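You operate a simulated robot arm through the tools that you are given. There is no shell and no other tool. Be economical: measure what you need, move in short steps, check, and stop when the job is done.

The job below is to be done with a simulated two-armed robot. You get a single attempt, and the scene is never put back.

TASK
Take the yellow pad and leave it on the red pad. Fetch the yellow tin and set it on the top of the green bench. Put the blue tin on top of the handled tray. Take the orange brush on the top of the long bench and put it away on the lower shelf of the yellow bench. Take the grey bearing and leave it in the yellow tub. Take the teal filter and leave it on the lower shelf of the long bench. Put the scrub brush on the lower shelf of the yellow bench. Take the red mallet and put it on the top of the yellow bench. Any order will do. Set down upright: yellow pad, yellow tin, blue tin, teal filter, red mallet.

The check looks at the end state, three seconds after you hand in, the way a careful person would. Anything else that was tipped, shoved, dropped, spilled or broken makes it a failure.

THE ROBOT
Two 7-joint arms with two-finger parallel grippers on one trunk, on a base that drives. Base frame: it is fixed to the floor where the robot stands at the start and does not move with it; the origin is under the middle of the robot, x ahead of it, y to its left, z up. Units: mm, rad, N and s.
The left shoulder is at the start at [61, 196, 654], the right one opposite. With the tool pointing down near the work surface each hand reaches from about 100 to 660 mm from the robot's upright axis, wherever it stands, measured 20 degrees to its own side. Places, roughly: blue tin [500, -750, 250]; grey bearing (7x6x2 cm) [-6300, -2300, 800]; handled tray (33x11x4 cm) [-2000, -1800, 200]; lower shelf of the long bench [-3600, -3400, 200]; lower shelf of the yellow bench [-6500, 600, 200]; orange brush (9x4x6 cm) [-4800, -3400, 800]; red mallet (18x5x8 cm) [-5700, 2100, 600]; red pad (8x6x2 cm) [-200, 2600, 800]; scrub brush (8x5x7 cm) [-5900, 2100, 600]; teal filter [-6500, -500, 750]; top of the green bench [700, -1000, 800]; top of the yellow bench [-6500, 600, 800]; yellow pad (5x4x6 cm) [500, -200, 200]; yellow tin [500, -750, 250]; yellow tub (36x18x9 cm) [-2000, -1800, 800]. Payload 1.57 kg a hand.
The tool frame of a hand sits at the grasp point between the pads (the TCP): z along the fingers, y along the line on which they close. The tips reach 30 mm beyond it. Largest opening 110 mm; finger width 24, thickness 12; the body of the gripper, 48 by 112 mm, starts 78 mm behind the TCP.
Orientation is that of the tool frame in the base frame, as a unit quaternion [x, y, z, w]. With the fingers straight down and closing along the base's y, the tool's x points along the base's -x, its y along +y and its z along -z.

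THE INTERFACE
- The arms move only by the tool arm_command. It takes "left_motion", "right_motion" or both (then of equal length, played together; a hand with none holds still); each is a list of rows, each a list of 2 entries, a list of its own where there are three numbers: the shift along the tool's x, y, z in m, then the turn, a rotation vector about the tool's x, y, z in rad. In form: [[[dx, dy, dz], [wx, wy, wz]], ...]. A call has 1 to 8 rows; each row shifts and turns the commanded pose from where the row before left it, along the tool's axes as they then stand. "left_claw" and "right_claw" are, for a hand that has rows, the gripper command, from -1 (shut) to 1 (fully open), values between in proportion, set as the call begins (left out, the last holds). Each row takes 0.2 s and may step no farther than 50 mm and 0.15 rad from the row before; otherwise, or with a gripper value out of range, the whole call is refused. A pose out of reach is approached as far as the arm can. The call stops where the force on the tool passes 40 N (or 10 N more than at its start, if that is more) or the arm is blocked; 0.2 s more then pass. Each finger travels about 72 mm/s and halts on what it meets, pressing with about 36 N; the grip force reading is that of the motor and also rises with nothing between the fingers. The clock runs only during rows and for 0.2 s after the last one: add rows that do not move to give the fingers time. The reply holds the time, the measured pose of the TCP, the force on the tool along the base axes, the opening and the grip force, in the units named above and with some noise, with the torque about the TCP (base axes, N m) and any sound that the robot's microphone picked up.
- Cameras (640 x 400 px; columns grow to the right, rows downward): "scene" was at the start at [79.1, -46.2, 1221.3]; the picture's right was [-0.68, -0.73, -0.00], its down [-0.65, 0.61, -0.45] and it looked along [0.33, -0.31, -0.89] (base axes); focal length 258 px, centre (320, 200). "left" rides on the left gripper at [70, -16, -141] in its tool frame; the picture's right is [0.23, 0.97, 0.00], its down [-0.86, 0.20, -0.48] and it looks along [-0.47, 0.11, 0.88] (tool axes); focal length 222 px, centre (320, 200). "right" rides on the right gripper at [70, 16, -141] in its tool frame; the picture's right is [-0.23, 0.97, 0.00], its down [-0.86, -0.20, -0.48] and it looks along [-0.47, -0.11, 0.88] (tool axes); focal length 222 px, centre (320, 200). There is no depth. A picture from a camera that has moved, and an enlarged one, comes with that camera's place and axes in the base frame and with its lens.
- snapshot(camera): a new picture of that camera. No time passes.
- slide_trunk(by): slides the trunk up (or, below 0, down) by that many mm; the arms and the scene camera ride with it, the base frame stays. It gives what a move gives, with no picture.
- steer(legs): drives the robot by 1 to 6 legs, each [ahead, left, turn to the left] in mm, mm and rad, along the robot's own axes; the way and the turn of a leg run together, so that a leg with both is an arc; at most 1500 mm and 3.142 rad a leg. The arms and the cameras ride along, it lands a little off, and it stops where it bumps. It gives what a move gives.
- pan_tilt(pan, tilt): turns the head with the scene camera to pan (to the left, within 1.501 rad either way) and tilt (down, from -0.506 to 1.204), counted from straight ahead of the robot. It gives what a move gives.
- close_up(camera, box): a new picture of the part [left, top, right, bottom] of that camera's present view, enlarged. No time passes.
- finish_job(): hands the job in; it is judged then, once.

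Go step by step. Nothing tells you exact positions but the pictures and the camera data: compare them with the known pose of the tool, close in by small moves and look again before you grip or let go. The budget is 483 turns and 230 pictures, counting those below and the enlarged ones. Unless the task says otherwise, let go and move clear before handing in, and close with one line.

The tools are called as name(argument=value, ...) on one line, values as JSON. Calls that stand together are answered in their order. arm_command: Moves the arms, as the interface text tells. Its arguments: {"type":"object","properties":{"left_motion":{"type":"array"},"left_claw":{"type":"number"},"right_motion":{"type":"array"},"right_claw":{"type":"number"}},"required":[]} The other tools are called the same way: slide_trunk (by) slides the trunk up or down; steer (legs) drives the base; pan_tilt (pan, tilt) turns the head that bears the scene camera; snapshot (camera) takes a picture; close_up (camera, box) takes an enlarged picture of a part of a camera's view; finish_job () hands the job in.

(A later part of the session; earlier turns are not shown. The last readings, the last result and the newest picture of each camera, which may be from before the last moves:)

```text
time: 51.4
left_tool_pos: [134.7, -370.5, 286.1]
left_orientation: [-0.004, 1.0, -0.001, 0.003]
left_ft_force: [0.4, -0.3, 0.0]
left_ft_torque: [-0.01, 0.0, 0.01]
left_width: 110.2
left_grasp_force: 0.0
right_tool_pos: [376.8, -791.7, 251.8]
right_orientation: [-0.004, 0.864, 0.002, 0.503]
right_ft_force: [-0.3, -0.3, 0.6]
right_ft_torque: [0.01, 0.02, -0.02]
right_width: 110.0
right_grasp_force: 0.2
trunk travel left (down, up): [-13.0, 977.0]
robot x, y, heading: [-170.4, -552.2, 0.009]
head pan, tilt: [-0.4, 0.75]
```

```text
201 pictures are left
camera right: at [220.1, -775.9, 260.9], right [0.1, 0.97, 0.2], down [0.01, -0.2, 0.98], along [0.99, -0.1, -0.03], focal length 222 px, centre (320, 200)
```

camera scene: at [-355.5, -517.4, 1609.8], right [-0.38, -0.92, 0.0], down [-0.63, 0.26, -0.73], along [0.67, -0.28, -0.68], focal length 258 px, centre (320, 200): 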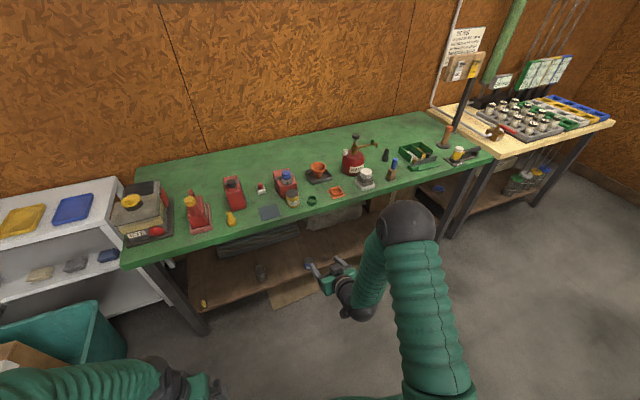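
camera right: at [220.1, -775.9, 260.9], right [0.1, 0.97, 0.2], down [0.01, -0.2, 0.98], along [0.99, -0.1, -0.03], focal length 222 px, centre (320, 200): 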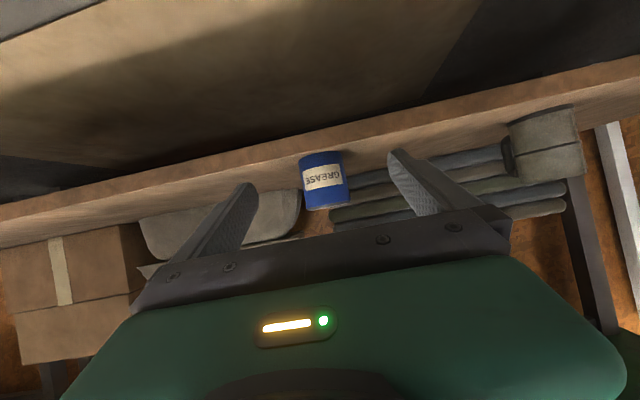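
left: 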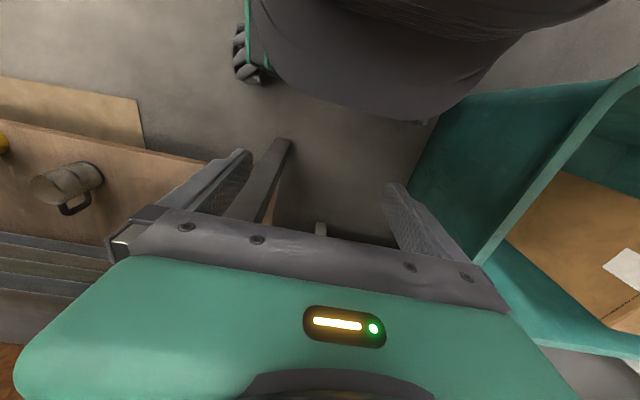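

The blue tin is at y≈-793, dead ahead. Advancing and gripping.

arm_command(right_motion=[[[0.0122, 0, 0.0069], [0, 0, 0]], [[-0.0151, 0, 0.0265], [0, 0, 0]], [[-0.0151, 0, 0.0265], [0, 0, 0]], [[-0.0151, 0, 0.0265], [0, 0, 0]], [[-0.0151, 0, 0.0265], [0, 0, 0]]])

arm_command(right_motion=[[[0, 0, 0], [0, 0, 0]], [[0, 0, 0], [0, 0, 0]], [[0, 0, 0], [0, 0, 0]], [[0, 0, 0], [0, 0, 0]], [[0, 0, 0], [0, 0, 0]]], right_claw=-1)

slide_trunk(by=45)

snapshot(camera="right")

```text
time: 52.6
left_tool_pos: [134.0, -370.7, 285.4]
left_orientation: [-0.004, 1.0, -0.002, 0.002]
left_ft_force: [0.0, 0.2, 0.9]
left_ft_torque: [-0.01, -0.01, 0.01]
left_width: 110.0
left_grasp_force: 0.1
right_tool_pos: [499.3, -789.3, 236.5]
right_orientation: [-0.005, 0.864, 0.003, 0.504]
right_ft_force: [0.0, 0.4, 0.3]
right_ft_torque: [0.05, 0.0, -0.01]
right_width: 110.1
right_grasp_force: 0.0
trunk travel left (down, up): [-13.0, 977.0]
robot x, y, heading: [-174.3, -553.4, 0.005]
head pan, tilt: [-0.4, 0.75]
```

```text
time: 53.8
left_tool_pos: [134.8, -372.0, 286.1]
left_orientation: [-0.004, 1.0, -0.001, 0.003]
left_ft_force: [0.8, -0.2, -0.6]
left_ft_torque: [0.0, -0.01, -0.02]
left_width: 109.6
left_grasp_force: 0.1
right_tool_pos: [499.2, -788.4, 238.0]
right_orientation: [-0.004, 0.864, 0.003, 0.503]
right_ft_force: [0.3, -0.1, -0.4]
right_ft_torque: [0.02, -0.04, -0.01]
right_width: 56.2
right_grasp_force: 36.7
trunk travel left (down, up): [-13.0, 977.0]
robot x, y, heading: [-170.2, -556.4, 0.011]
head pan, tilt: [-0.4, 0.75]
```

```text
time: 54.7
left_tool_pos: [134.5, -372.1, 331.0]
left_orientation: [-0.005, 1.0, -0.002, 0.003]
left_ft_force: [-0.1, -0.8, -0.1]
left_ft_torque: [0.01, -0.01, -0.03]
left_width: 110.1
left_grasp_force: 0.1
right_tool_pos: [498.3, -788.2, 281.5]
right_orientation: [-0.005, 0.865, 0.003, 0.502]
right_ft_force: [0.8, 0.4, -0.6]
right_ft_torque: [0.0, -0.03, -0.02]
right_width: 56.2
right_grasp_force: 36.1
trunk travel left (down, up): [-58.0, 932.0]
robot x, y, heading: [-171.8, -552.9, 0.008]
head pan, tilt: [-0.4, 0.75]
```

```text
200 pictures are left
camera right: at [342.0, -772.6, 290.5], right [0.1, 0.97, 0.2], down [0.01, -0.2, 0.98], along [0.99, -0.1, -0.03], focal length 222 px, centre (320, 200)
```

right: 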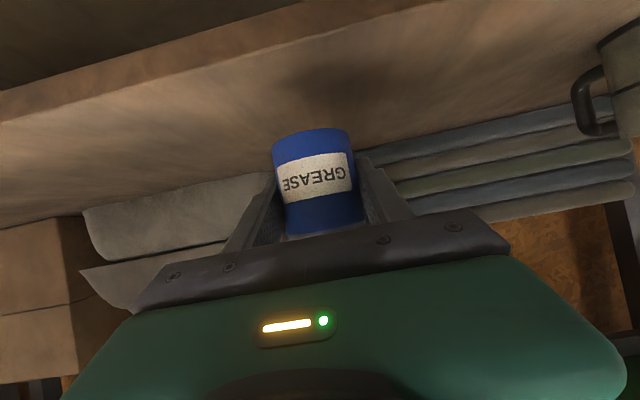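

The blue tin is secure. I'll back out, retract the arm, and look toward the island before driving there with it.

steer(legs=[[-430, 0, 0]])

arm_command(right_motion=[[[0.0136, 0, -0.0239], [0, 0, 0]], [[0.0136, 0, -0.0239], [0, 0, 0]], [[0.0136, 0, -0.0239], [0, 0, 0]], [[0.0136, 0, -0.0239], [0, 0, 0]]])

steer(legs=[[0, 0, -1.6]])

pan_tilt(pan=-0.6, tilt=0.4)

snapshot(camera="scene")

```text
time: 57.3
left_tool_pos: [-294.1, -375.8, 331.2]
left_orientation: [-0.003, 1.0, 0.0, 0.002]
left_ft_force: [0.5, 1.2, 0.3]
left_ft_torque: [0.0, -0.01, 0.02]
left_width: 110.1
left_grasp_force: 0.0
right_tool_pos: [67.5, -794.0, 281.4]
right_orientation: [-0.003, 0.864, 0.001, 0.503]
right_ft_force: [0.0, 0.0, -2.0]
right_ft_torque: [-0.01, -0.01, 0.01]
right_width: 56.3
right_grasp_force: 36.4
trunk travel left (down, up): [-58.0, 932.0]
robot x, y, heading: [-597.8, -560.4, 0.001]
head pan, tilt: [-0.4, 0.75]
```

```text
time: 58.3
left_tool_pos: [-293.7, -376.2, 330.6]
left_orientation: [-0.002, 1.0, -0.001, 0.004]
left_ft_force: [-0.5, -0.7, 0.0]
left_ft_torque: [0.03, -0.02, -0.01]
left_width: 110.0
left_grasp_force: 0.1
right_tool_pos: [-42.0, -796.0, 281.9]
right_orientation: [-0.003, 0.864, 0.002, 0.504]
right_ft_force: [-0.2, 0.1, -2.5]
right_ft_torque: [0.01, 0.0, -0.02]
right_width: 56.0
right_grasp_force: 36.0
trunk travel left (down, up): [-58.0, 932.0]
robot x, y, heading: [-601.8, -557.2, 0.009]
head pan, tilt: [-0.4, 0.75]
```

```text
time: 62.7
left_tool_pos: [-438.6, -876.1, 330.0]
left_orientation: [0.727, 0.686, -0.003, 0.002]
left_ft_force: [0.2, 0.1, -0.9]
left_ft_torque: [-0.01, 0.01, 0.0]
left_width: 109.9
left_grasp_force: 0.1
right_tool_pos: [-873.3, -1102.1, 281.5]
right_orientation: [0.629, 0.592, -0.367, 0.346]
right_ft_force: [0.5, 0.3, -2.4]
right_ft_torque: [0.01, -0.02, -0.01]
right_width: 56.4
right_grasp_force: 35.7
trunk travel left (down, up): [-58.0, 932.0]
robot x, y, heading: [-599.4, -559.4, -1.623]
head pan, tilt: [-0.4, 0.75]
```

```text
time: 63.5
left_tool_pos: [-439.6, -876.3, 331.0]
left_orientation: [0.727, 0.687, -0.003, 0.003]
left_ft_force: [-1.1, -0.2, 0.2]
left_ft_torque: [0.0, -0.02, 0.01]
left_width: 110.1
left_grasp_force: 0.0
right_tool_pos: [-875.2, -1102.1, 283.0]
right_orientation: [0.628, 0.593, -0.366, 0.346]
right_ft_force: [0.6, 0.3, -1.5]
right_ft_torque: [-0.03, -0.01, 0.03]
right_width: 56.0
right_grasp_force: 36.0
trunk travel left (down, up): [-58.0, 932.0]
robot x, y, heading: [-602.6, -555.9, -1.628]
head pan, tilt: [-0.6, 0.4]
```

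```text
199 pictures are left
camera scene: at [-659.1, -664.4, 1085.9], right [-0.79, 0.61, 0.0], down [0.24, 0.31, -0.92], along [-0.56, -0.73, -0.39], focal length 258 px, centre (320, 200)
```

scene: 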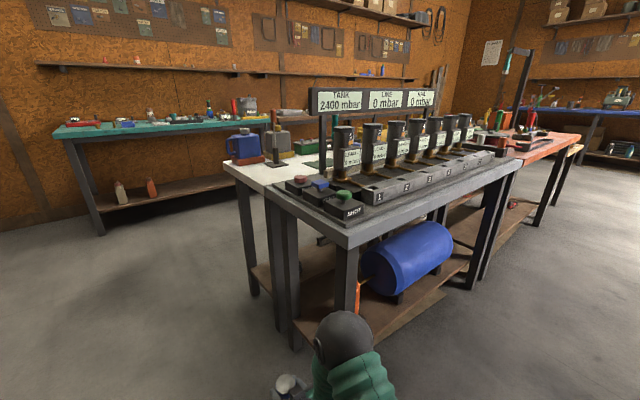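

The grey test rig island lies at x≈-970…-1960, y≈-985…-1740, with a white table behind. I'll drive round its east side to look at the white table from the south.

steer(legs=[[0, 250, 0.05], [1500, 0, 0], [350, 0, 0]])

pan_tilt(pan=-1.3, tilt=0.4)

snapshot(camera="scene")

pan_tilt(pan=-0.2, tilt=0.4)

snapshot(camera="scene")

```text
time: 74.4
left_tool_pos: [-176.8, -2754.2, 331.5]
left_orientation: [0.707, 0.707, -0.004, 0.003]
left_ft_force: [-0.3, -1.0, 0.7]
left_ft_torque: [0.0, -0.04, 0.01]
left_width: 110.2
left_grasp_force: 0.1
right_tool_pos: [-597.5, -3006.5, 282.0]
right_orientation: [0.61, 0.612, -0.355, 0.356]
right_ft_force: [0.7, -0.5, -1.8]
right_ft_torque: [0.0, 0.02, -0.01]
right_width: 56.2
right_grasp_force: 36.1
trunk travel left (down, up): [-58.0, 932.0]
robot x, y, heading: [-359.5, -2446.5, -1.568]
head pan, tilt: [-0.6, 0.4]
```

```text
time: 75.4
left_tool_pos: [-175.7, -2753.9, 331.4]
left_orientation: [0.707, 0.707, -0.004, 0.003]
left_ft_force: [0.8, -0.1, 0.5]
left_ft_torque: [0.03, -0.03, 0.04]
left_width: 110.3
left_grasp_force: 0.0
right_tool_pos: [-598.5, -3007.2, 282.0]
right_orientation: [0.609, 0.611, -0.357, 0.357]
right_ft_force: [0.2, 0.1, -1.6]
right_ft_torque: [0.01, 0.01, -0.01]
right_width: 56.1
right_grasp_force: 35.6
trunk travel left (down, up): [-58.0, 932.0]
robot x, y, heading: [-358.3, -2449.9, -1.569]
head pan, tilt: [-1.3, 0.4]
```

```text
198 pictures are left
camera scene: at [-446.4, -2505.5, 1086.1], right [-0.27, 0.96, 0.0], down [0.38, 0.11, -0.92], along [-0.89, -0.25, -0.39], focal length 258 px, centre (320, 200)
```

scene: 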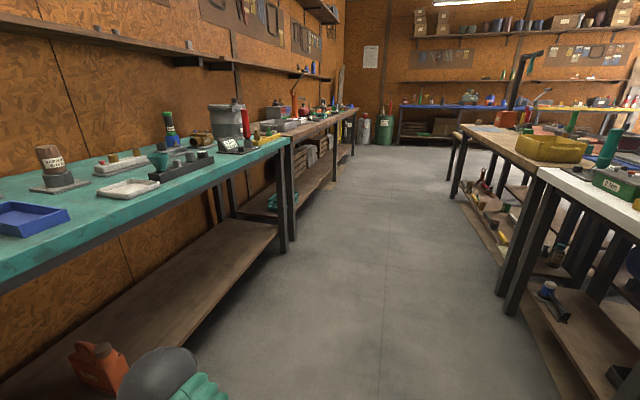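

```text
time: 76.8
left_tool_pos: [-175.1, -2755.0, 331.4]
left_orientation: [0.706, 0.708, -0.003, 0.003]
left_ft_force: [0.3, -0.3, 0.5]
left_ft_torque: [-0.01, -0.02, 0.01]
left_width: 110.0
left_grasp_force: 0.0
right_tool_pos: [-598.6, -3005.5, 282.5]
right_orientation: [0.609, 0.612, -0.356, 0.358]
right_ft_force: [0.3, 0.1, -1.3]
right_ft_torque: [0.03, 0.01, 0.02]
right_width: 56.3
right_grasp_force: 35.8
trunk travel left (down, up): [-58.0, 932.0]
robot x, y, heading: [-359.6, -2449.7, -1.568]
head pan, tilt: [-0.201, 0.4]
```

```text
197 pictures are left
camera scene: at [-375.5, -2571.3, 1085.9], right [-0.98, 0.2, 0.0], down [0.08, 0.38, -0.92], along [-0.18, -0.9, -0.39], focal length 258 px, centre (320, 200)
```

scene: 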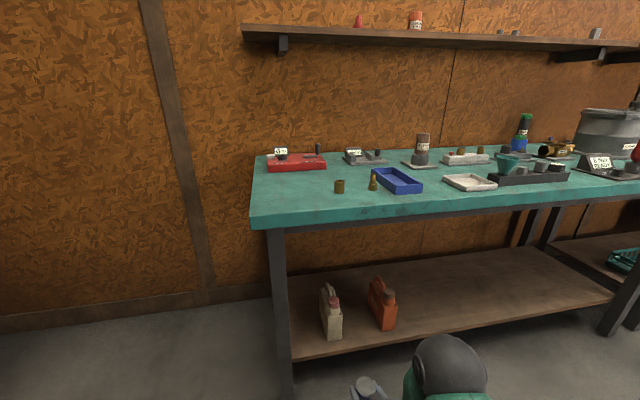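

I can see the yellow tub on the brown table of the island, with an aisle at y≈-3050…-1960. I'll turn and drive west along the aisle.

steer(legs=[[0, 0, -1.572], [1150, 80, 0]])

pan_tilt(pan=-0.9, tilt=0.6)

snapshot(camera="scene")

```text
time: 86.5
left_tool_pos: [-1811.3, -2707.0, 331.0]
left_orientation: [1.0, 0.001, -0.004, -0.001]
left_ft_force: [0.6, 0.5, 0.4]
left_ft_torque: [-0.04, 0.0, 0.02]
left_width: 110.0
left_grasp_force: 0.0
right_tool_pos: [-2064.4, -2285.8, 282.9]
right_orientation: [0.863, 0.002, -0.505, 0.001]
right_ft_force: [1.0, -0.1, -1.8]
right_ft_torque: [-0.01, 0.02, -0.01]
right_width: 56.3
right_grasp_force: 36.3
trunk travel left (down, up): [-58.0, 932.0]
robot x, y, heading: [-1506.2, -2522.9, -3.145]
head pan, tilt: [-0.201, 0.4]
```

```text
time: 87.5
left_tool_pos: [-1810.1, -2706.7, 333.4]
left_orientation: [1.0, 0.001, -0.005, -0.001]
left_ft_force: [-0.6, -0.3, -0.4]
left_ft_torque: [-0.02, 0.01, -0.01]
left_width: 110.2
left_grasp_force: 0.1
right_tool_pos: [-2064.0, -2285.8, 282.3]
right_orientation: [0.863, 0.002, -0.505, 0.001]
right_ft_force: [0.6, 0.2, -1.9]
right_ft_torque: [0.01, -0.02, -0.02]
right_width: 56.1
right_grasp_force: 36.4
trunk travel left (down, up): [-58.0, 932.0]
robot x, y, heading: [-1505.1, -2527.3, -3.137]
head pan, tilt: [-0.901, 0.6]
```

```text
196 pictures are left
camera scene: at [-1591.2, -2456.3, 1067.8], right [0.78, 0.62, 0.0], down [0.35, -0.44, -0.82], along [-0.51, 0.64, -0.57], focal length 258 px, centre (320, 200)
```

scene: 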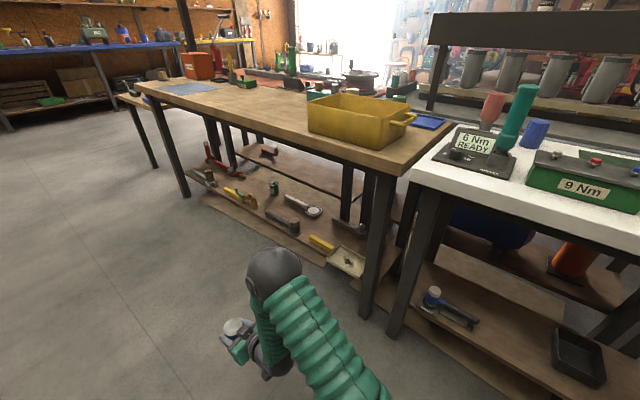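

There is a tray with a yellow handle on the brown table's lower shelf, near the front-right leg. Zooming in.

close_up(camera="scene", box=[260, 200, 400, 288])

```text
4.55 times, centred on (330, 244) of scene
camera zoom: at [-1591.2, -2456.3, 1067.8], right [0.78, 0.62, 0.0], down [0.35, -0.44, -0.82], along [-0.51, 0.64, -0.57], focal length 1175 px, centre (274, 0)
```

zoom: 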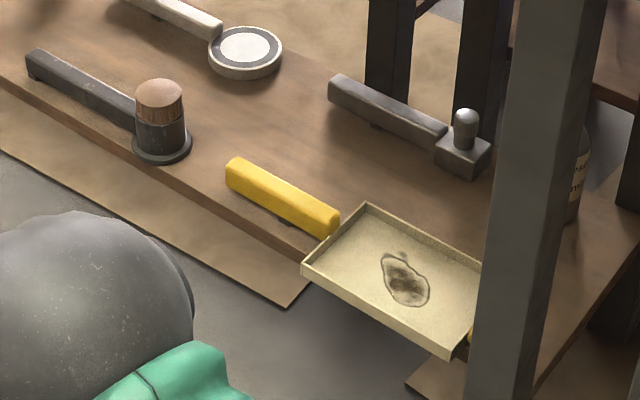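

The handled tray's pan spans x≈-2050…-1885, y≈-1838…-1734, on the shelf near z≈200. I'll drive alongside, raise the trunk slightly, and turn to face it.

slide_trunk(by=40)

steer(legs=[[700, 90, 0], [0, 0, -1.57]])

pan_tilt(pan=-0.3, tilt=0.8)

snapshot(camera="scene")

snapshot(camera="right")

```text
time: 88.4
left_tool_pos: [-1809.7, -2707.0, 371.4]
left_orientation: [1.0, 0.001, -0.006, -0.001]
left_ft_force: [0.3, 1.1, -0.2]
left_ft_torque: [0.01, 0.04, 0.03]
left_width: 109.8
left_grasp_force: 0.0
right_tool_pos: [-2064.1, -2286.3, 324.0]
right_orientation: [0.863, 0.002, -0.505, 0.002]
right_ft_force: [-0.2, -0.9, -2.0]
right_ft_torque: [-0.03, -0.03, -0.01]
right_width: 56.3
right_grasp_force: 36.4
trunk travel left (down, up): [-98.0, 892.0]
robot x, y, heading: [-1504.6, -2525.2, -3.141]
head pan, tilt: [-0.901, 0.6]
```

```text
time: 96.1
left_tool_pos: [-2387.9, -2311.1, 371.1]
left_orientation: [-0.706, 0.708, 0.004, 0.005]
left_ft_force: [0.5, 0.1, 0.2]
left_ft_torque: [-0.04, 0.04, 0.02]
left_width: 109.9
left_grasp_force: 0.1
right_tool_pos: [-1966.0, -2061.2, 324.2]
right_orientation: [-0.61, 0.611, 0.357, 0.357]
right_ft_force: [0.1, -0.2, -1.7]
right_ft_torque: [-0.01, 0.0, 0.0]
right_width: 56.2
right_grasp_force: 35.7
trunk travel left (down, up): [-98.0, 892.0]
robot x, y, heading: [-2208.5, -2616.7, 1.571]
head pan, tilt: [-0.901, 0.6]
```

```text
time: 97.1
left_tool_pos: [-2387.5, -2310.8, 371.6]
left_orientation: [-0.705, 0.709, 0.003, 0.004]
left_ft_force: [0.1, 0.5, 0.1]
left_ft_torque: [0.07, 0.0, -0.02]
left_width: 110.2
left_grasp_force: 0.1
right_tool_pos: [-1965.1, -2060.3, 324.0]
right_orientation: [-0.61, 0.611, 0.357, 0.358]
right_ft_force: [0.3, -0.3, -1.9]
right_ft_torque: [0.04, 0.03, 0.01]
right_width: 56.2
right_grasp_force: 36.0
trunk travel left (down, up): [-98.0, 892.0]
robot x, y, heading: [-2209.2, -2617.0, 1.57]
head pan, tilt: [-0.3, 0.799]
```

```text
194 pictures are left
camera scene: at [-2182.1, -2509.0, 1090.9], right [0.95, -0.3, 0.0], down [-0.21, -0.69, -0.7], along [0.21, 0.66, -0.72], focal length 258 px, centre (320, 200)
```

scene: 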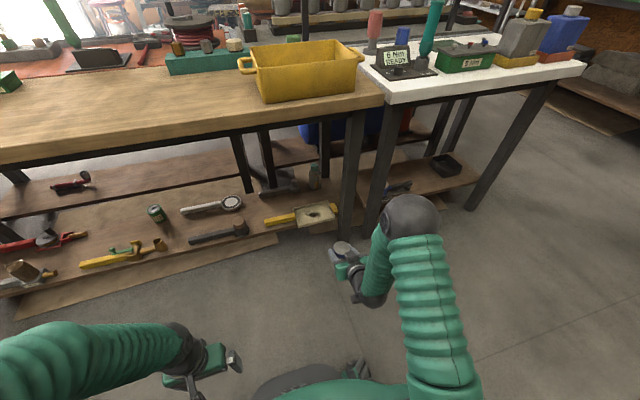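

```text
193 pictures are left
camera right: at [-1981.1, -2216.5, 332.3], right [-0.97, 0.11, 0.2], down [0.2, 0.0, 0.98], along [0.11, 0.99, -0.02], focal length 222 px, centre (320, 200)
```

right: 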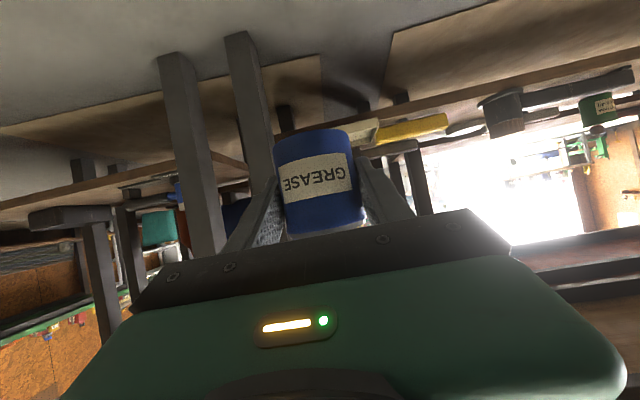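

close_up(camera="scene", box=[240, 170, 380, 258])

```text
4.55 times, centred on (310, 214) of scene
camera zoom: at [-2182.1, -2509.0, 1090.9], right [0.95, -0.3, 0.0], down [-0.21, -0.69, -0.7], along [0.21, 0.66, -0.72], focal length 1175 px, centre (366, 136)
```

zoom: 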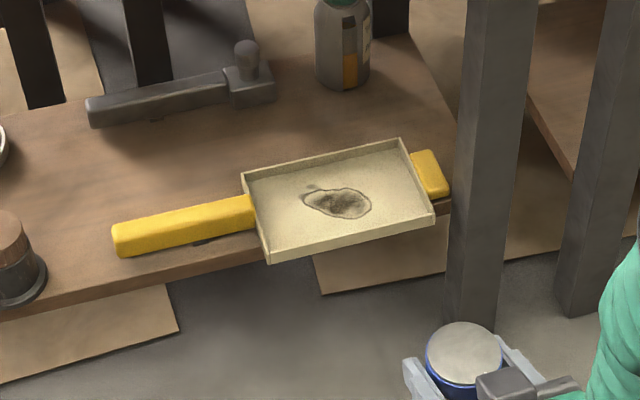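

The pan centre is ≈[-1978,-1780] and it overhangs the shelf front slightly, so I'll aim a little toward the back. Driving in.

steer(legs=[[230, 10, 0]])

close_up(camera="scene", box=[240, 170, 440, 295])

snapshot(camera="right")

```text
time: 98.8
left_tool_pos: [-2397.8, -2079.6, 371.4]
left_orientation: [-0.707, 0.708, 0.003, 0.004]
left_ft_force: [0.4, 0.6, 0.1]
left_ft_torque: [0.01, -0.01, -0.02]
left_width: 110.1
left_grasp_force: 0.1
right_tool_pos: [-1976.0, -1828.7, 321.7]
right_orientation: [-0.61, 0.61, 0.358, 0.358]
right_ft_force: [-0.1, -0.2, -1.5]
right_ft_torque: [0.01, -0.01, 0.0]
right_width: 56.0
right_grasp_force: 35.6
trunk travel left (down, up): [-98.0, 892.0]
robot x, y, heading: [-2219.4, -2385.5, 1.567]
head pan, tilt: [-0.3, 0.799]
```

```text
3.20 times, centred on (340, 232) of scene
camera zoom: at [-2191.7, -2276.8, 1090.8], right [0.95, -0.3, 0.0], down [-0.21, -0.69, -0.7], along [0.21, 0.66, -0.72], focal length 827 px, centre (256, 96)
```

zoom: 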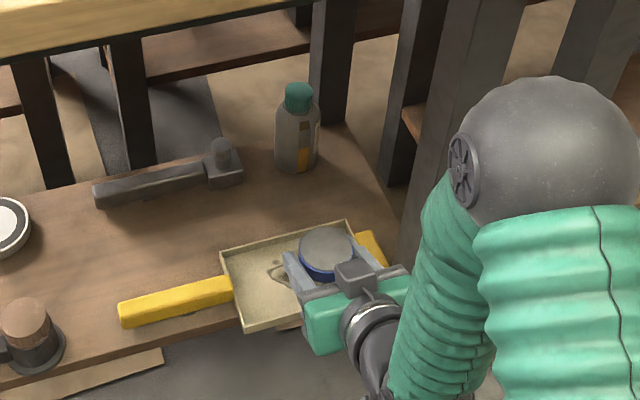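

```text
190 pictures are left
camera right: at [-1991.2, -1984.2, 332.2], right [-0.97, 0.11, 0.2], down [0.2, 0.0, 0.98], along [0.11, 0.99, -0.02], focal length 222 px, centre (320, 200)
```

right: 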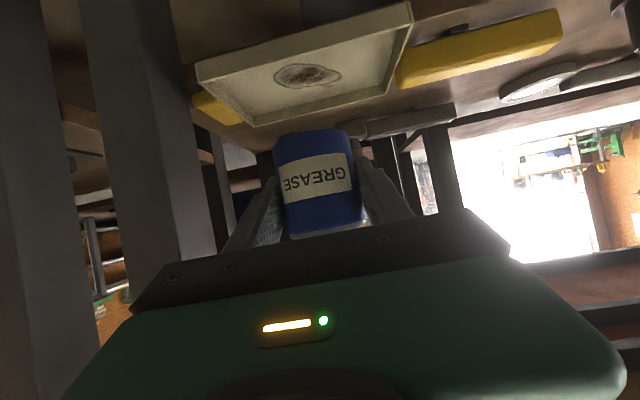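

Tray centre re-confirmed at ≈[-1975,-1788]. Moving forward 55 mm and lowering most of the way.

arm_command(right_motion=[[[-0.0136, 0, 0.0239], [0, 0, 0]], [[-0.0136, 0, 0.0239], [0, 0, 0]], [[0.0239, 0, 0.0136], [0, 0, 0]], [[0.0239, 0, 0.0136], [0, 0, 0]]])

close_up(camera="scene", box=[240, 170, 440, 295])

snapshot(camera="right")

```text
time: 99.8
left_tool_pos: [-2397.4, -2080.3, 372.6]
left_orientation: [-0.707, 0.708, 0.004, 0.006]
left_ft_force: [0.9, 0.2, -0.1]
left_ft_torque: [0.0, 0.0, 0.01]
left_width: 110.1
left_grasp_force: 0.1
right_tool_pos: [-1974.5, -1773.8, 270.2]
right_orientation: [-0.609, 0.611, 0.357, 0.358]
right_ft_force: [-1.0, -0.8, -1.8]
right_ft_torque: [0.01, -0.03, -0.01]
right_width: 55.9
right_grasp_force: 35.8
trunk travel left (down, up): [-98.0, 892.0]
robot x, y, heading: [-2214.9, -2386.2, 1.569]
head pan, tilt: [-0.3, 0.799]
```

```text
3.20 times, centred on (340, 232) of scene
camera zoom: at [-2191.6, -2276.6, 1090.9], right [0.95, -0.3, 0.0], down [-0.21, -0.69, -0.7], along [0.21, 0.66, -0.72], focal length 827 px, centre (256, 96)
```

zoom: 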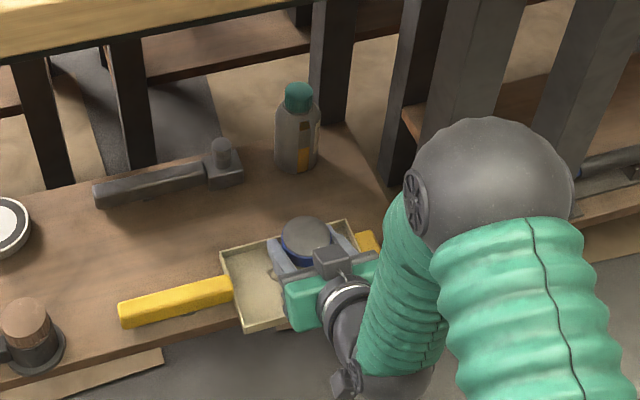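

```text
188 pictures are left
camera right: at [-1990.7, -1929.2, 278.5], right [-0.97, 0.11, 0.2], down [0.2, 0.0, 0.98], along [0.11, 0.99, -0.02], focal length 222 px, centre (320, 200)
```

right: 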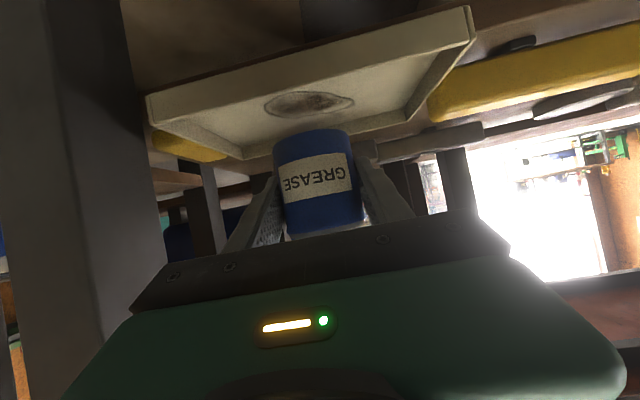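

The tin is over the pan. Lowering gently in small steps.

arm_command(right_motion=[[[0.0043, 0, 0.0025], [0, 0, 0]], [[0.0043, 0, 0.0025], [0, 0, 0]]])

arm_command(right_motion=[[[0.0026, 0, 0.0015], [0, 0, 0]], [[0.0026, 0, 0.0015], [0, 0, 0]]])

snapshot(camera="right")

```text
time: 100.4
left_tool_pos: [-2398.0, -2078.6, 372.0]
left_orientation: [-0.707, 0.708, 0.004, 0.005]
left_ft_force: [0.3, 0.8, -0.6]
left_ft_torque: [0.03, 0.02, 0.03]
left_width: 110.3
left_grasp_force: 0.1
right_tool_pos: [-1975.3, -1773.2, 260.6]
right_orientation: [-0.61, 0.61, 0.357, 0.358]
right_ft_force: [0.2, -0.6, -1.7]
right_ft_torque: [0.02, -0.03, -0.02]
right_width: 56.1
right_grasp_force: 35.7
trunk travel left (down, up): [-98.0, 892.0]
robot x, y, heading: [-2216.9, -2383.7, 1.573]
head pan, tilt: [-0.3, 0.799]
```

```text
time: 101.0
left_tool_pos: [-2397.6, -2079.9, 373.2]
left_orientation: [-0.707, 0.707, 0.004, 0.004]
left_ft_force: [0.2, 0.5, -0.3]
left_ft_torque: [0.0, -0.01, -0.01]
left_width: 110.0
left_grasp_force: 0.1
right_tool_pos: [-1974.9, -1773.2, 253.6]
right_orientation: [-0.61, 0.61, 0.357, 0.358]
right_ft_force: [1.3, -0.2, -2.0]
right_ft_torque: [0.01, 0.0, 0.0]
right_width: 56.2
right_grasp_force: 36.5
trunk travel left (down, up): [-98.0, 892.0]
robot x, y, heading: [-2217.4, -2389.0, 1.57]
head pan, tilt: [-0.3, 0.799]
```

```text
187 pictures are left
camera right: at [-1990.6, -1929.8, 262.3], right [-0.97, 0.11, 0.2], down [0.2, 0.0, 0.98], along [0.11, 0.99, -0.02], focal length 222 px, centre (320, 200)
```

right: 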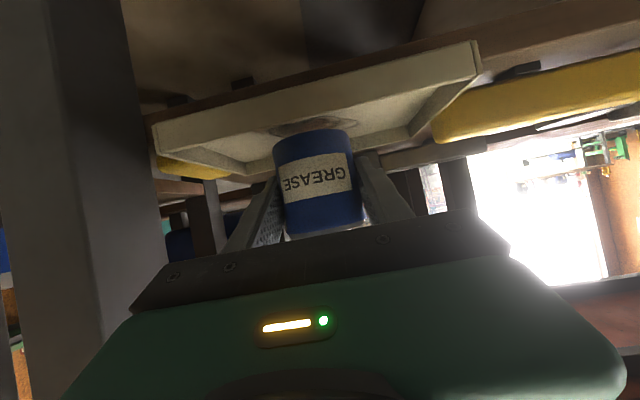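

Still no contact. Continuing down in 2.5 mm steps.

arm_command(right_motion=[[[0.0022, 0, 0.0012], [0, 0, 0]], [[0.0022, 0, 0.0012], [0, 0, 0]]])

arm_command(right_motion=[[[0.0022, 0, 0.0012], [0, 0, 0]], [[0.001, 0, 0.0006], [0, 0, 0]]])

snapshot(camera="right")

```text
time: 101.6
left_tool_pos: [-2396.5, -2079.9, 372.8]
left_orientation: [-0.706, 0.708, 0.003, 0.004]
left_ft_force: [0.0, -0.2, 0.3]
left_ft_torque: [0.0, 0.02, 0.0]
left_width: 110.1
left_grasp_force: 0.1
right_tool_pos: [-1975.4, -1773.2, 249.0]
right_orientation: [0.611, -0.61, -0.357, -0.356]
right_ft_force: [-0.2, 0.4, -1.7]
right_ft_torque: [-0.01, 0.0, 0.0]
right_width: 56.1
right_grasp_force: 36.0
trunk travel left (down, up): [-98.0, 892.0]
robot x, y, heading: [-2213.3, -2387.0, 1.571]
head pan, tilt: [-0.3, 0.799]
```

```text
time: 102.2
left_tool_pos: [-2398.0, -2079.2, 371.6]
left_orientation: [-0.707, 0.707, 0.004, 0.005]
left_ft_force: [0.2, 0.4, 1.2]
left_ft_torque: [0.04, -0.01, 0.0]
left_width: 109.9
left_grasp_force: 0.0
right_tool_pos: [-1975.7, -1773.1, 244.8]
right_orientation: [0.61, -0.61, -0.357, -0.357]
right_ft_force: [0.0, -1.1, -1.0]
right_ft_torque: [0.0, 0.02, -0.02]
right_width: 56.0
right_grasp_force: 35.8
trunk travel left (down, up): [-98.0, 892.0]
robot x, y, heading: [-2216.1, -2384.4, 1.568]
head pan, tilt: [-0.3, 0.799]
```

```text
186 pictures are left
camera right: at [-1991.3, -1928.9, 252.9], right [-0.97, 0.11, 0.2], down [0.2, 0.0, 0.98], along [0.11, 0.99, -0.02], focal length 222 px, centre (320, 200)
```

right: 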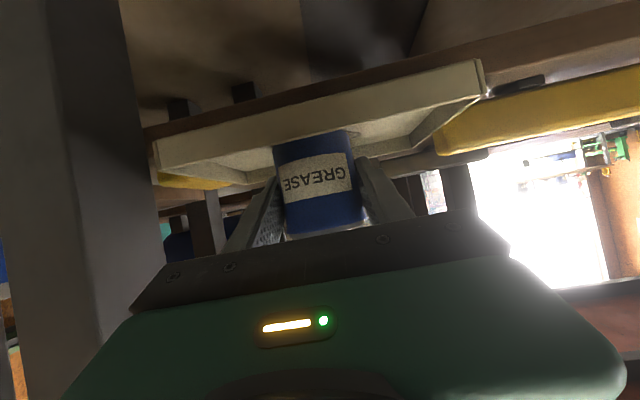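

Still free. A few more millimetres.

arm_command(right_motion=[[[0.0022, 0, 0.0012], [0, 0, 0]], [[0.0017, 0, 0.001], [0, 0, 0]]])

arm_command(right_motion=[[[0.0017, 0, 0.001], [0, 0, 0]], [[0.0017, 0, 0.001], [0, 0, 0]]])

```text
time: 102.8
left_tool_pos: [-2397.7, -2079.3, 373.1]
left_orientation: [-0.707, 0.707, 0.004, 0.004]
left_ft_force: [-0.1, -0.7, -0.5]
left_ft_torque: [-0.03, 0.01, 0.01]
left_width: 110.1
left_grasp_force: 0.2
right_tool_pos: [-1975.6, -1773.5, 241.3]
right_orientation: [-0.61, 0.61, 0.358, 0.358]
right_ft_force: [0.8, -0.8, 2.9]
right_ft_torque: [-0.13, 0.03, -0.01]
right_width: 56.1
right_grasp_force: 36.2
trunk travel left (down, up): [-98.0, 892.0]
robot x, y, heading: [-2217.7, -2385.6, 1.57]
head pan, tilt: [-0.3, 0.799]
```

```text
time: 103.4
left_tool_pos: [-2397.0, -2080.4, 373.8]
left_orientation: [-0.707, 0.708, 0.004, 0.006]
left_ft_force: [0.0, 0.0, 0.1]
left_ft_torque: [-0.07, 0.02, -0.02]
left_width: 109.7
left_grasp_force: 0.1
right_tool_pos: [-1975.6, -1772.8, 241.9]
right_orientation: [-0.608, 0.609, 0.359, 0.361]
right_ft_force: [-1.1, -3.7, 26.0]
right_ft_torque: [-0.66, 0.11, 0.0]
right_width: 56.4
right_grasp_force: 35.5
trunk travel left (down, up): [-98.0, 892.0]
robot x, y, heading: [-2218.3, -2389.2, 1.569]
head pan, tilt: [-0.3, 0.799]
```

Contact made at z≈242. Relieving the preload and releasing.

arm_command(right_motion=[[[-0.0026, 0, -0.0015], [0, 0, 0]], [[0, 0, 0], [0, 0, 0]]])

arm_command(right_motion=[[[0, 0, 0], [0, 0, 0]], [[0, 0, 0], [0, 0, 0]], [[0, 0, 0], [0, 0, 0]]], right_claw=0.4)

snapshot(camera="right")

```text
time: 104.0
left_tool_pos: [-2397.8, -2079.9, 372.7]
left_orientation: [-0.707, 0.708, 0.004, 0.005]
left_ft_force: [0.8, -0.1, -0.6]
left_ft_torque: [0.01, 0.02, 0.0]
left_width: 110.1
left_grasp_force: 0.1
right_tool_pos: [-1975.9, -1772.2, 241.1]
right_orientation: [-0.61, 0.61, 0.357, 0.359]
right_ft_force: [-0.2, 6.2, 14.0]
right_ft_torque: [0.15, 0.04, 0.0]
right_width: 56.2
right_grasp_force: 35.6
trunk travel left (down, up): [-98.0, 892.0]
robot x, y, heading: [-2215.4, -2387.7, 1.573]
head pan, tilt: [-0.3, 0.799]
```

```text
time: 104.8
left_tool_pos: [-2398.4, -2080.5, 372.1]
left_orientation: [-0.706, 0.708, 0.004, 0.005]
left_ft_force: [-0.3, -0.8, 0.3]
left_ft_torque: [0.0, 0.0, -0.03]
left_width: 110.0
left_grasp_force: 0.1
right_tool_pos: [-1975.7, -1773.4, 239.2]
right_orientation: [0.61, -0.61, -0.358, -0.357]
right_ft_force: [-0.1, 0.0, -0.4]
right_ft_torque: [0.02, 0.02, 0.01]
right_width: 77.1
right_grasp_force: 0.1
trunk travel left (down, up): [-98.0, 892.0]
robot x, y, heading: [-2220.3, -2383.8, 1.565]
head pan, tilt: [-0.3, 0.799]
```

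```text
185 pictures are left
camera right: at [-1991.0, -1929.5, 247.8], right [-0.97, 0.11, 0.2], down [0.2, 0.0, 0.98], along [0.11, 0.99, -0.02], focal length 222 px, centre (320, 200)
```

right: 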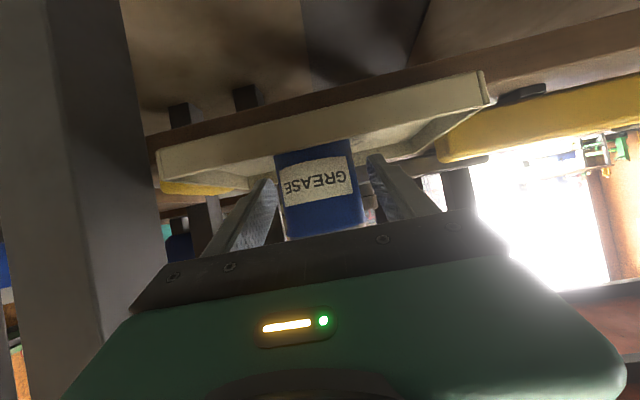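

Released with the tin standing. Retracting along the finger axis (back and up), then checking.

arm_command(right_motion=[[[0, 0, -0.04], [0, 0, 0]], [[0, 0, -0.04], [0, 0, 0]], [[0, 0, -0.04], [0, 0, 0]], [[0, 0, -0.04], [0, 0, 0]]])

steer(legs=[[-200, 0, 0]])

close_up(camera="scene", box=[240, 170, 400, 270])

```text
time: 105.8
left_tool_pos: [-2398.8, -2080.7, 372.1]
left_orientation: [0.707, -0.707, -0.003, -0.005]
left_ft_force: [-0.1, 0.0, 0.5]
left_ft_torque: [-0.03, 0.04, 0.01]
left_width: 110.0
left_grasp_force: 0.1
right_tool_pos: [-1975.7, -1913.8, 316.6]
right_orientation: [-0.61, 0.611, 0.357, 0.358]
right_ft_force: [-0.4, 0.4, -0.2]
right_ft_torque: [-0.02, 0.01, -0.03]
right_width: 76.9
right_grasp_force: 0.1
trunk travel left (down, up): [-98.0, 892.0]
robot x, y, heading: [-2216.1, -2386.3, 1.568]
head pan, tilt: [-0.3, 0.799]
```

```text
time: 107.4
left_tool_pos: [-2399.1, -2286.4, 373.5]
left_orientation: [0.707, -0.707, -0.004, -0.005]
left_ft_force: [-1.2, 0.9, 0.5]
left_ft_torque: [0.01, 0.01, 0.0]
left_width: 110.0
left_grasp_force: 0.0
right_tool_pos: [-1976.5, -2118.2, 315.1]
right_orientation: [0.611, -0.61, -0.357, -0.357]
right_ft_force: [0.8, -0.1, 0.1]
right_ft_torque: [-0.01, 0.02, 0.01]
right_width: 76.9
right_grasp_force: 0.1
trunk travel left (down, up): [-98.0, 892.0]
robot x, y, heading: [-2215.5, -2588.3, 1.568]
head pan, tilt: [-0.3, 0.799]
```

```text
4.00 times, centred on (320, 220) of scene
camera zoom: at [-2192.1, -2483.4, 1090.9], right [0.96, -0.3, 0.0], down [-0.21, -0.69, -0.7], along [0.21, 0.66, -0.72], focal length 1034 px, centre (320, 120)
```

zoom: 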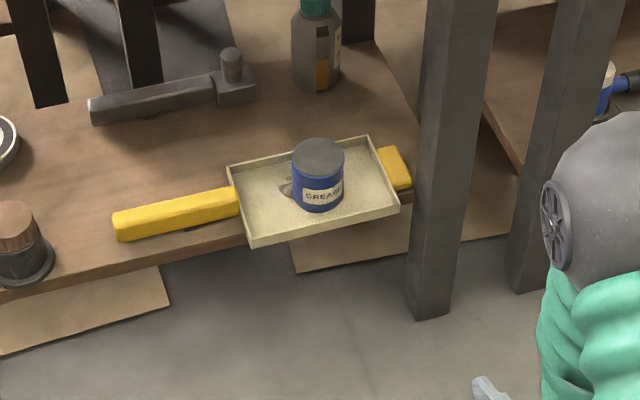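

The blue tin stands in the tray. Next I'll head west along the aisle toward the long bench and the orange brush.

steer(legs=[[0, 0, 1.573], [1300, 0, 0]])

slide_trunk(by=250)

pan_tilt(pan=0.6, tilt=0.4)

snapshot(camera="scene")

pan_tilt(pan=-0.4, tilt=0.4)

snapshot(camera="scene")

```text
time: 117.9
left_tool_pos: [-3841.9, -2794.4, 373.2]
left_orientation: [1.0, 0.009, -0.007, -0.001]
left_ft_force: [-0.5, 0.5, 0.6]
left_ft_torque: [0.0, 0.0, -0.01]
left_width: 110.1
left_grasp_force: 0.1
right_tool_pos: [-4016.2, -2374.8, 316.0]
right_orientation: [0.862, 0.009, -0.506, 0.005]
right_ft_force: [0.3, 0.4, 0.2]
right_ft_torque: [-0.01, 0.0, -0.01]
right_width: 77.0
right_grasp_force: 0.2
trunk travel left (down, up): [-98.0, 892.0]
robot x, y, heading: [-3537.2, -2609.6, -3.12]
head pan, tilt: [-0.3, 0.799]
```

```text
time: 120.5
left_tool_pos: [-3840.4, -2793.8, 624.4]
left_orientation: [1.0, 0.008, -0.006, -0.001]
left_ft_force: [0.0, 0.6, -0.4]
left_ft_torque: [-0.01, -0.02, 0.01]
left_width: 110.0
left_grasp_force: 0.0
right_tool_pos: [-4017.3, -2374.8, 567.0]
right_orientation: [0.862, 0.009, -0.506, 0.005]
right_ft_force: [0.1, 0.4, -0.2]
right_ft_torque: [-0.03, -0.02, 0.01]
right_width: 76.9
right_grasp_force: 0.0
trunk travel left (down, up): [-348.0, 642.0]
robot x, y, heading: [-3537.8, -2608.1, -3.119]
head pan, tilt: [-0.3, 0.799]
```

```text
time: 121.7
left_tool_pos: [-3841.0, -2793.6, 623.3]
left_orientation: [1.0, 0.01, -0.007, 0.0]
left_ft_force: [0.0, 0.1, -0.2]
left_ft_torque: [-0.02, 0.02, 0.0]
left_width: 109.8
left_grasp_force: 0.0
right_tool_pos: [-4016.5, -2374.7, 566.3]
right_orientation: [0.862, 0.008, -0.507, 0.005]
right_ft_force: [0.2, 0.3, 1.0]
right_ft_torque: [-0.03, 0.04, 0.02]
right_width: 76.8
right_grasp_force: 0.1
trunk travel left (down, up): [-348.0, 642.0]
robot x, y, heading: [-3542.0, -2606.4, -3.12]
head pan, tilt: [0.6, 0.4]
```

```text
183 pictures are left
camera scene: at [-3645.5, -2662.1, 1376.0], right [-0.58, 0.81, 0.0], down [0.32, 0.23, -0.92], along [-0.75, -0.53, -0.39], focal length 258 px, centre (320, 200)
```

scene: 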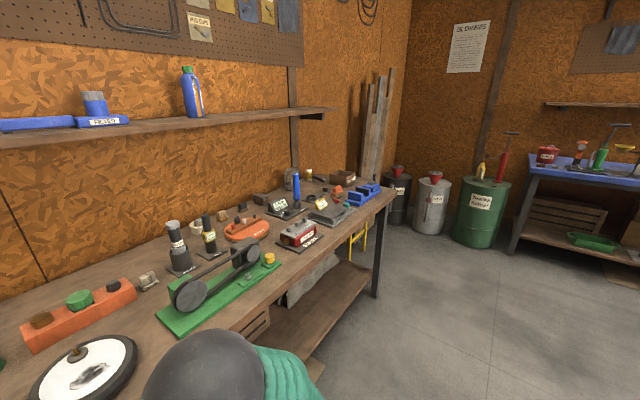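

```text
time: 123.0
left_tool_pos: [-3841.8, -2794.1, 622.3]
left_orientation: [1.0, 0.008, -0.007, 0.0]
left_ft_force: [-0.6, -0.1, -0.5]
left_ft_torque: [0.0, 0.01, 0.0]
left_width: 110.0
left_grasp_force: 0.1
right_tool_pos: [-4015.8, -2375.5, 566.8]
right_orientation: [0.863, 0.008, -0.506, 0.004]
right_ft_force: [-0.2, -0.1, -0.2]
right_ft_torque: [0.05, -0.02, 0.02]
right_width: 77.1
right_grasp_force: 0.0
trunk travel left (down, up): [-348.0, 642.0]
robot x, y, heading: [-3539.6, -2608.5, -3.124]
head pan, tilt: [-0.4, 0.4]
```

```text
182 pictures are left
camera scene: at [-3656.1, -2573.9, 1376.0], right [0.37, 0.93, 0.0], down [0.36, -0.14, -0.92], along [-0.85, 0.34, -0.39], focal length 258 px, centre (320, 200)
```

scene: 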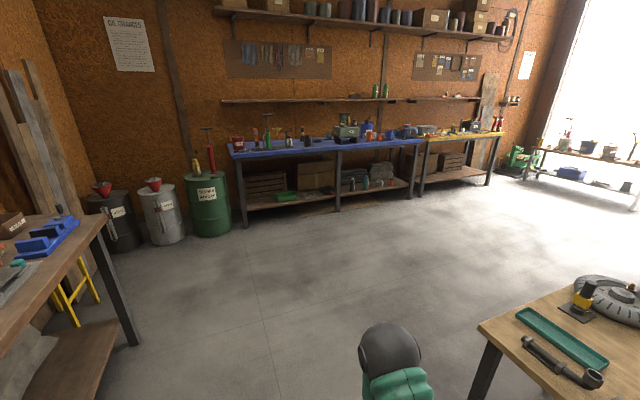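

The brown long bench is to the left; the blue and yellow benches stand along the west wall. Zooming on the far end of the long bench for the orange brush.

pan_tilt(pan=0.6, tilt=0.4)

close_up(camera="scene", box=[210, 150, 400, 270])

```text
time: 124.2
left_tool_pos: [-3840.9, -2793.4, 623.0]
left_orientation: [1.0, 0.009, -0.007, -0.001]
left_ft_force: [-0.2, 0.2, 0.1]
left_ft_torque: [0.04, -0.01, 0.01]
left_width: 110.0
left_grasp_force: 0.0
right_tool_pos: [-4016.0, -2374.3, 566.8]
right_orientation: [0.863, 0.008, -0.506, 0.004]
right_ft_force: [-0.2, 0.6, 0.2]
right_ft_torque: [0.0, 0.02, -0.03]
right_width: 77.2
right_grasp_force: 0.1
trunk travel left (down, up): [-348.0, 642.0]
robot x, y, heading: [-3538.9, -2607.1, -3.123]
head pan, tilt: [0.6, 0.4]
```

```text
3.33 times, centred on (305, 210) of scene
camera zoom: at [-3645.5, -2662.1, 1376.0], right [-0.58, 0.81, 0.0], down [0.32, 0.23, -0.92], along [-0.75, -0.53, -0.39], focal length 862 px, centre (370, 167)
```

zoom: 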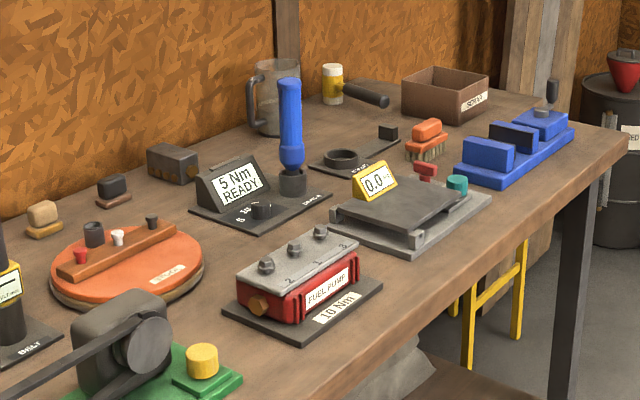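

The orange brush is near [-4801,-3364] on the long bench, with a blue vise in front of it. I'll raise the trunk, drive past and turn to face the bench.

slide_trunk(by=370)

steer(legs=[[1430, 0, -0.02], [0, 0, 1.57]])

pan_tilt(pan=0.3, tilt=0.9)

snapshot(camera="scene")

```text
time: 127.8
left_tool_pos: [-3840.1, -2793.3, 993.1]
left_orientation: [1.0, 0.008, -0.007, 0.0]
left_ft_force: [0.0, 0.2, -0.5]
left_ft_torque: [0.04, -0.03, 0.02]
left_width: 110.4
left_grasp_force: 0.1
right_tool_pos: [-4015.4, -2375.5, 936.5]
right_orientation: [0.863, 0.008, -0.506, 0.005]
right_ft_force: [-0.2, -0.5, 0.5]
right_ft_torque: [0.0, 0.0, 0.01]
right_width: 77.2
right_grasp_force: 0.1
trunk travel left (down, up): [-718.0, 272.0]
robot x, y, heading: [-3539.5, -2606.9, -3.122]
head pan, tilt: [0.6, 0.4]
```

```text
time: 138.8
left_tool_pos: [-4811.7, -2917.8, 993.2]
left_orientation: [0.716, 0.698, -0.006, 0.005]
left_ft_force: [-0.1, -1.1, 0.3]
left_ft_torque: [0.03, -0.04, 0.01]
left_width: 110.0
left_grasp_force: 0.0
right_tool_pos: [-5237.2, -3073.9, 937.4]
right_orientation: [0.618, 0.602, -0.362, 0.353]
right_ft_force: [0.3, 0.4, 0.9]
right_ft_torque: [0.01, 0.03, 0.02]
right_width: 76.9
right_grasp_force: 0.0
trunk travel left (down, up): [-718.0, 272.0]
robot x, y, heading: [-4984.5, -2607.8, -1.6]
head pan, tilt: [0.6, 0.4]
```

```text
time: 139.7
left_tool_pos: [-4811.7, -2918.2, 994.0]
left_orientation: [0.717, 0.697, -0.007, 0.005]
left_ft_force: [-0.4, 0.1, 0.3]
left_ft_torque: [-0.02, 0.0, 0.01]
left_width: 109.9
left_grasp_force: 0.1
right_tool_pos: [-5239.0, -3072.6, 937.1]
right_orientation: [0.618, 0.601, -0.363, 0.354]
right_ft_force: [0.7, 0.4, -0.1]
right_ft_torque: [0.03, 0.02, 0.02]
right_width: 77.0
right_grasp_force: 0.1
trunk travel left (down, up): [-718.0, 272.0]
robot x, y, heading: [-4983.0, -2608.3, -1.602]
head pan, tilt: [0.3, 0.901]
```

```text
180 pictures are left
camera scene: at [-4963.3, -2713.5, 1703.1], right [-0.96, -0.27, 0.0], down [-0.21, 0.76, -0.62], along [0.17, -0.6, -0.78], focal length 258 px, centre (320, 200)
```

scene: 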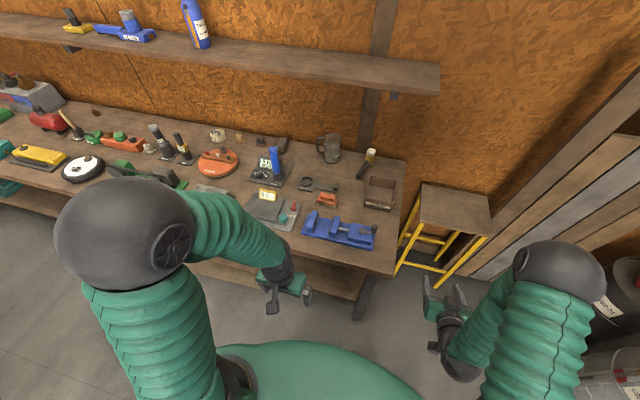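

close_up(camera="scene", box=[240, 160, 410, 266])

```text
3.76 times, centred on (325, 213) of scene
camera zoom: at [-4963.3, -2713.5, 1703.1], right [-0.96, -0.27, 0.0], down [-0.21, 0.76, -0.62], along [0.17, -0.6, -0.78], focal length 973 px, centre (301, 151)
```

zoom: 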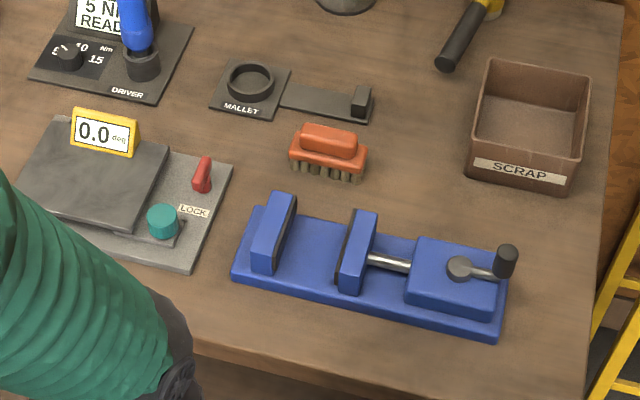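

The brush lies with its long axis near x (about 10° turned), free at both ends. I'll grip it end-to-end with the left hand pitched ~30°: first extend, yaw and pitch at a safe height.

arm_command(left_motion=[[[-0.05, 0, 0], [0, 0, 0]], [[-0.05, 0, 0], [0, 0, 0]], [[-0.05, 0, 0], [0, 0, 0]], [[-0.05, 0, 0], [0, 0, 0]], [[0, 0, 0], [0, 0, -0.1]], [[0, 0, 0], [0, 0, -0.1]], [[0, 0, 0], [0, -0.131, 0]], [[0, 0, 0], [0, -0.131, 0]]])

arm_command(left_motion=[[[0, 0, 0], [0, -0.131, 0]], [[0, 0, 0], [0, -0.131, 0]]])

steer(legs=[[140, 0, 0]])

snapshot(camera="left")

```text
time: 141.5
left_tool_pos: [-4817.7, -3116.9, 997.7]
left_orientation: [0.637, 0.758, -0.092, 0.106]
left_ft_force: [0.7, 0.2, 0.3]
left_ft_torque: [-0.02, 0.01, 0.02]
left_width: 109.9
left_grasp_force: 0.1
right_tool_pos: [-5238.8, -3072.1, 937.9]
right_orientation: [0.618, 0.601, -0.363, 0.354]
right_ft_force: [0.7, 0.8, 0.3]
right_ft_torque: [-0.02, -0.01, 0.01]
right_width: 76.7
right_grasp_force: 0.0
trunk travel left (down, up): [-718.0, 272.0]
robot x, y, heading: [-4984.5, -2605.8, -1.595]
head pan, tilt: [0.3, 0.901]
```

```text
time: 142.1
left_tool_pos: [-4818.0, -3115.4, 997.1]
left_orientation: [0.62, 0.738, -0.173, 0.204]
left_ft_force: [0.3, 0.0, 0.2]
left_ft_torque: [0.0, -0.02, 0.0]
left_width: 110.0
left_grasp_force: 0.1
right_tool_pos: [-5239.6, -3071.7, 937.0]
right_orientation: [0.618, 0.601, -0.363, 0.354]
right_ft_force: [-0.2, -0.3, -0.5]
right_ft_torque: [-0.03, 0.0, 0.0]
right_width: 76.8
right_grasp_force: 0.0
trunk travel left (down, up): [-718.0, 272.0]
robot x, y, heading: [-4985.5, -2607.8, -1.596]
head pan, tilt: [0.3, 0.901]
```

```text
time: 143.5
left_tool_pos: [-4822.5, -3261.3, 998.5]
left_orientation: [0.621, 0.737, -0.174, 0.202]
left_ft_force: [0.8, 0.0, -0.1]
left_ft_torque: [0.0, -0.01, 0.02]
left_width: 110.1
left_grasp_force: 0.0
right_tool_pos: [-5243.3, -3216.8, 938.7]
right_orientation: [0.618, 0.601, -0.364, 0.353]
right_ft_force: [-0.3, -0.2, -0.1]
right_ft_torque: [0.03, -0.04, 0.0]
right_width: 77.1
right_grasp_force: 0.1
trunk travel left (down, up): [-718.0, 272.0]
robot x, y, heading: [-4986.6, -2753.2, -1.601]
head pan, tilt: [0.3, 0.901]
```

```text
178 pictures are left
camera left: at [-4860.2, -3132.7, 1081.9], right [0.93, 0.36, -0.12], down [0.28, -0.45, 0.85], along [0.25, -0.82, -0.51], focal length 222 px, centre (320, 200)
```

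left: 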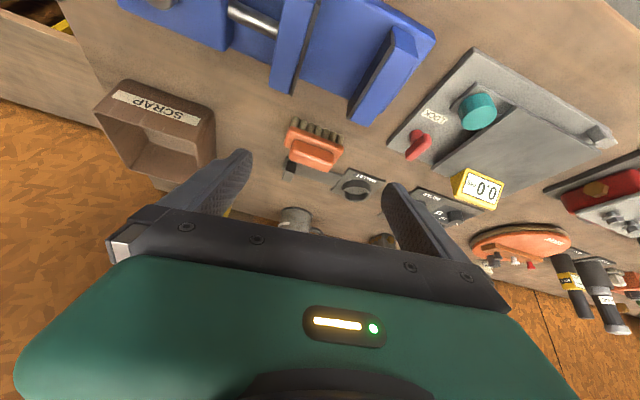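

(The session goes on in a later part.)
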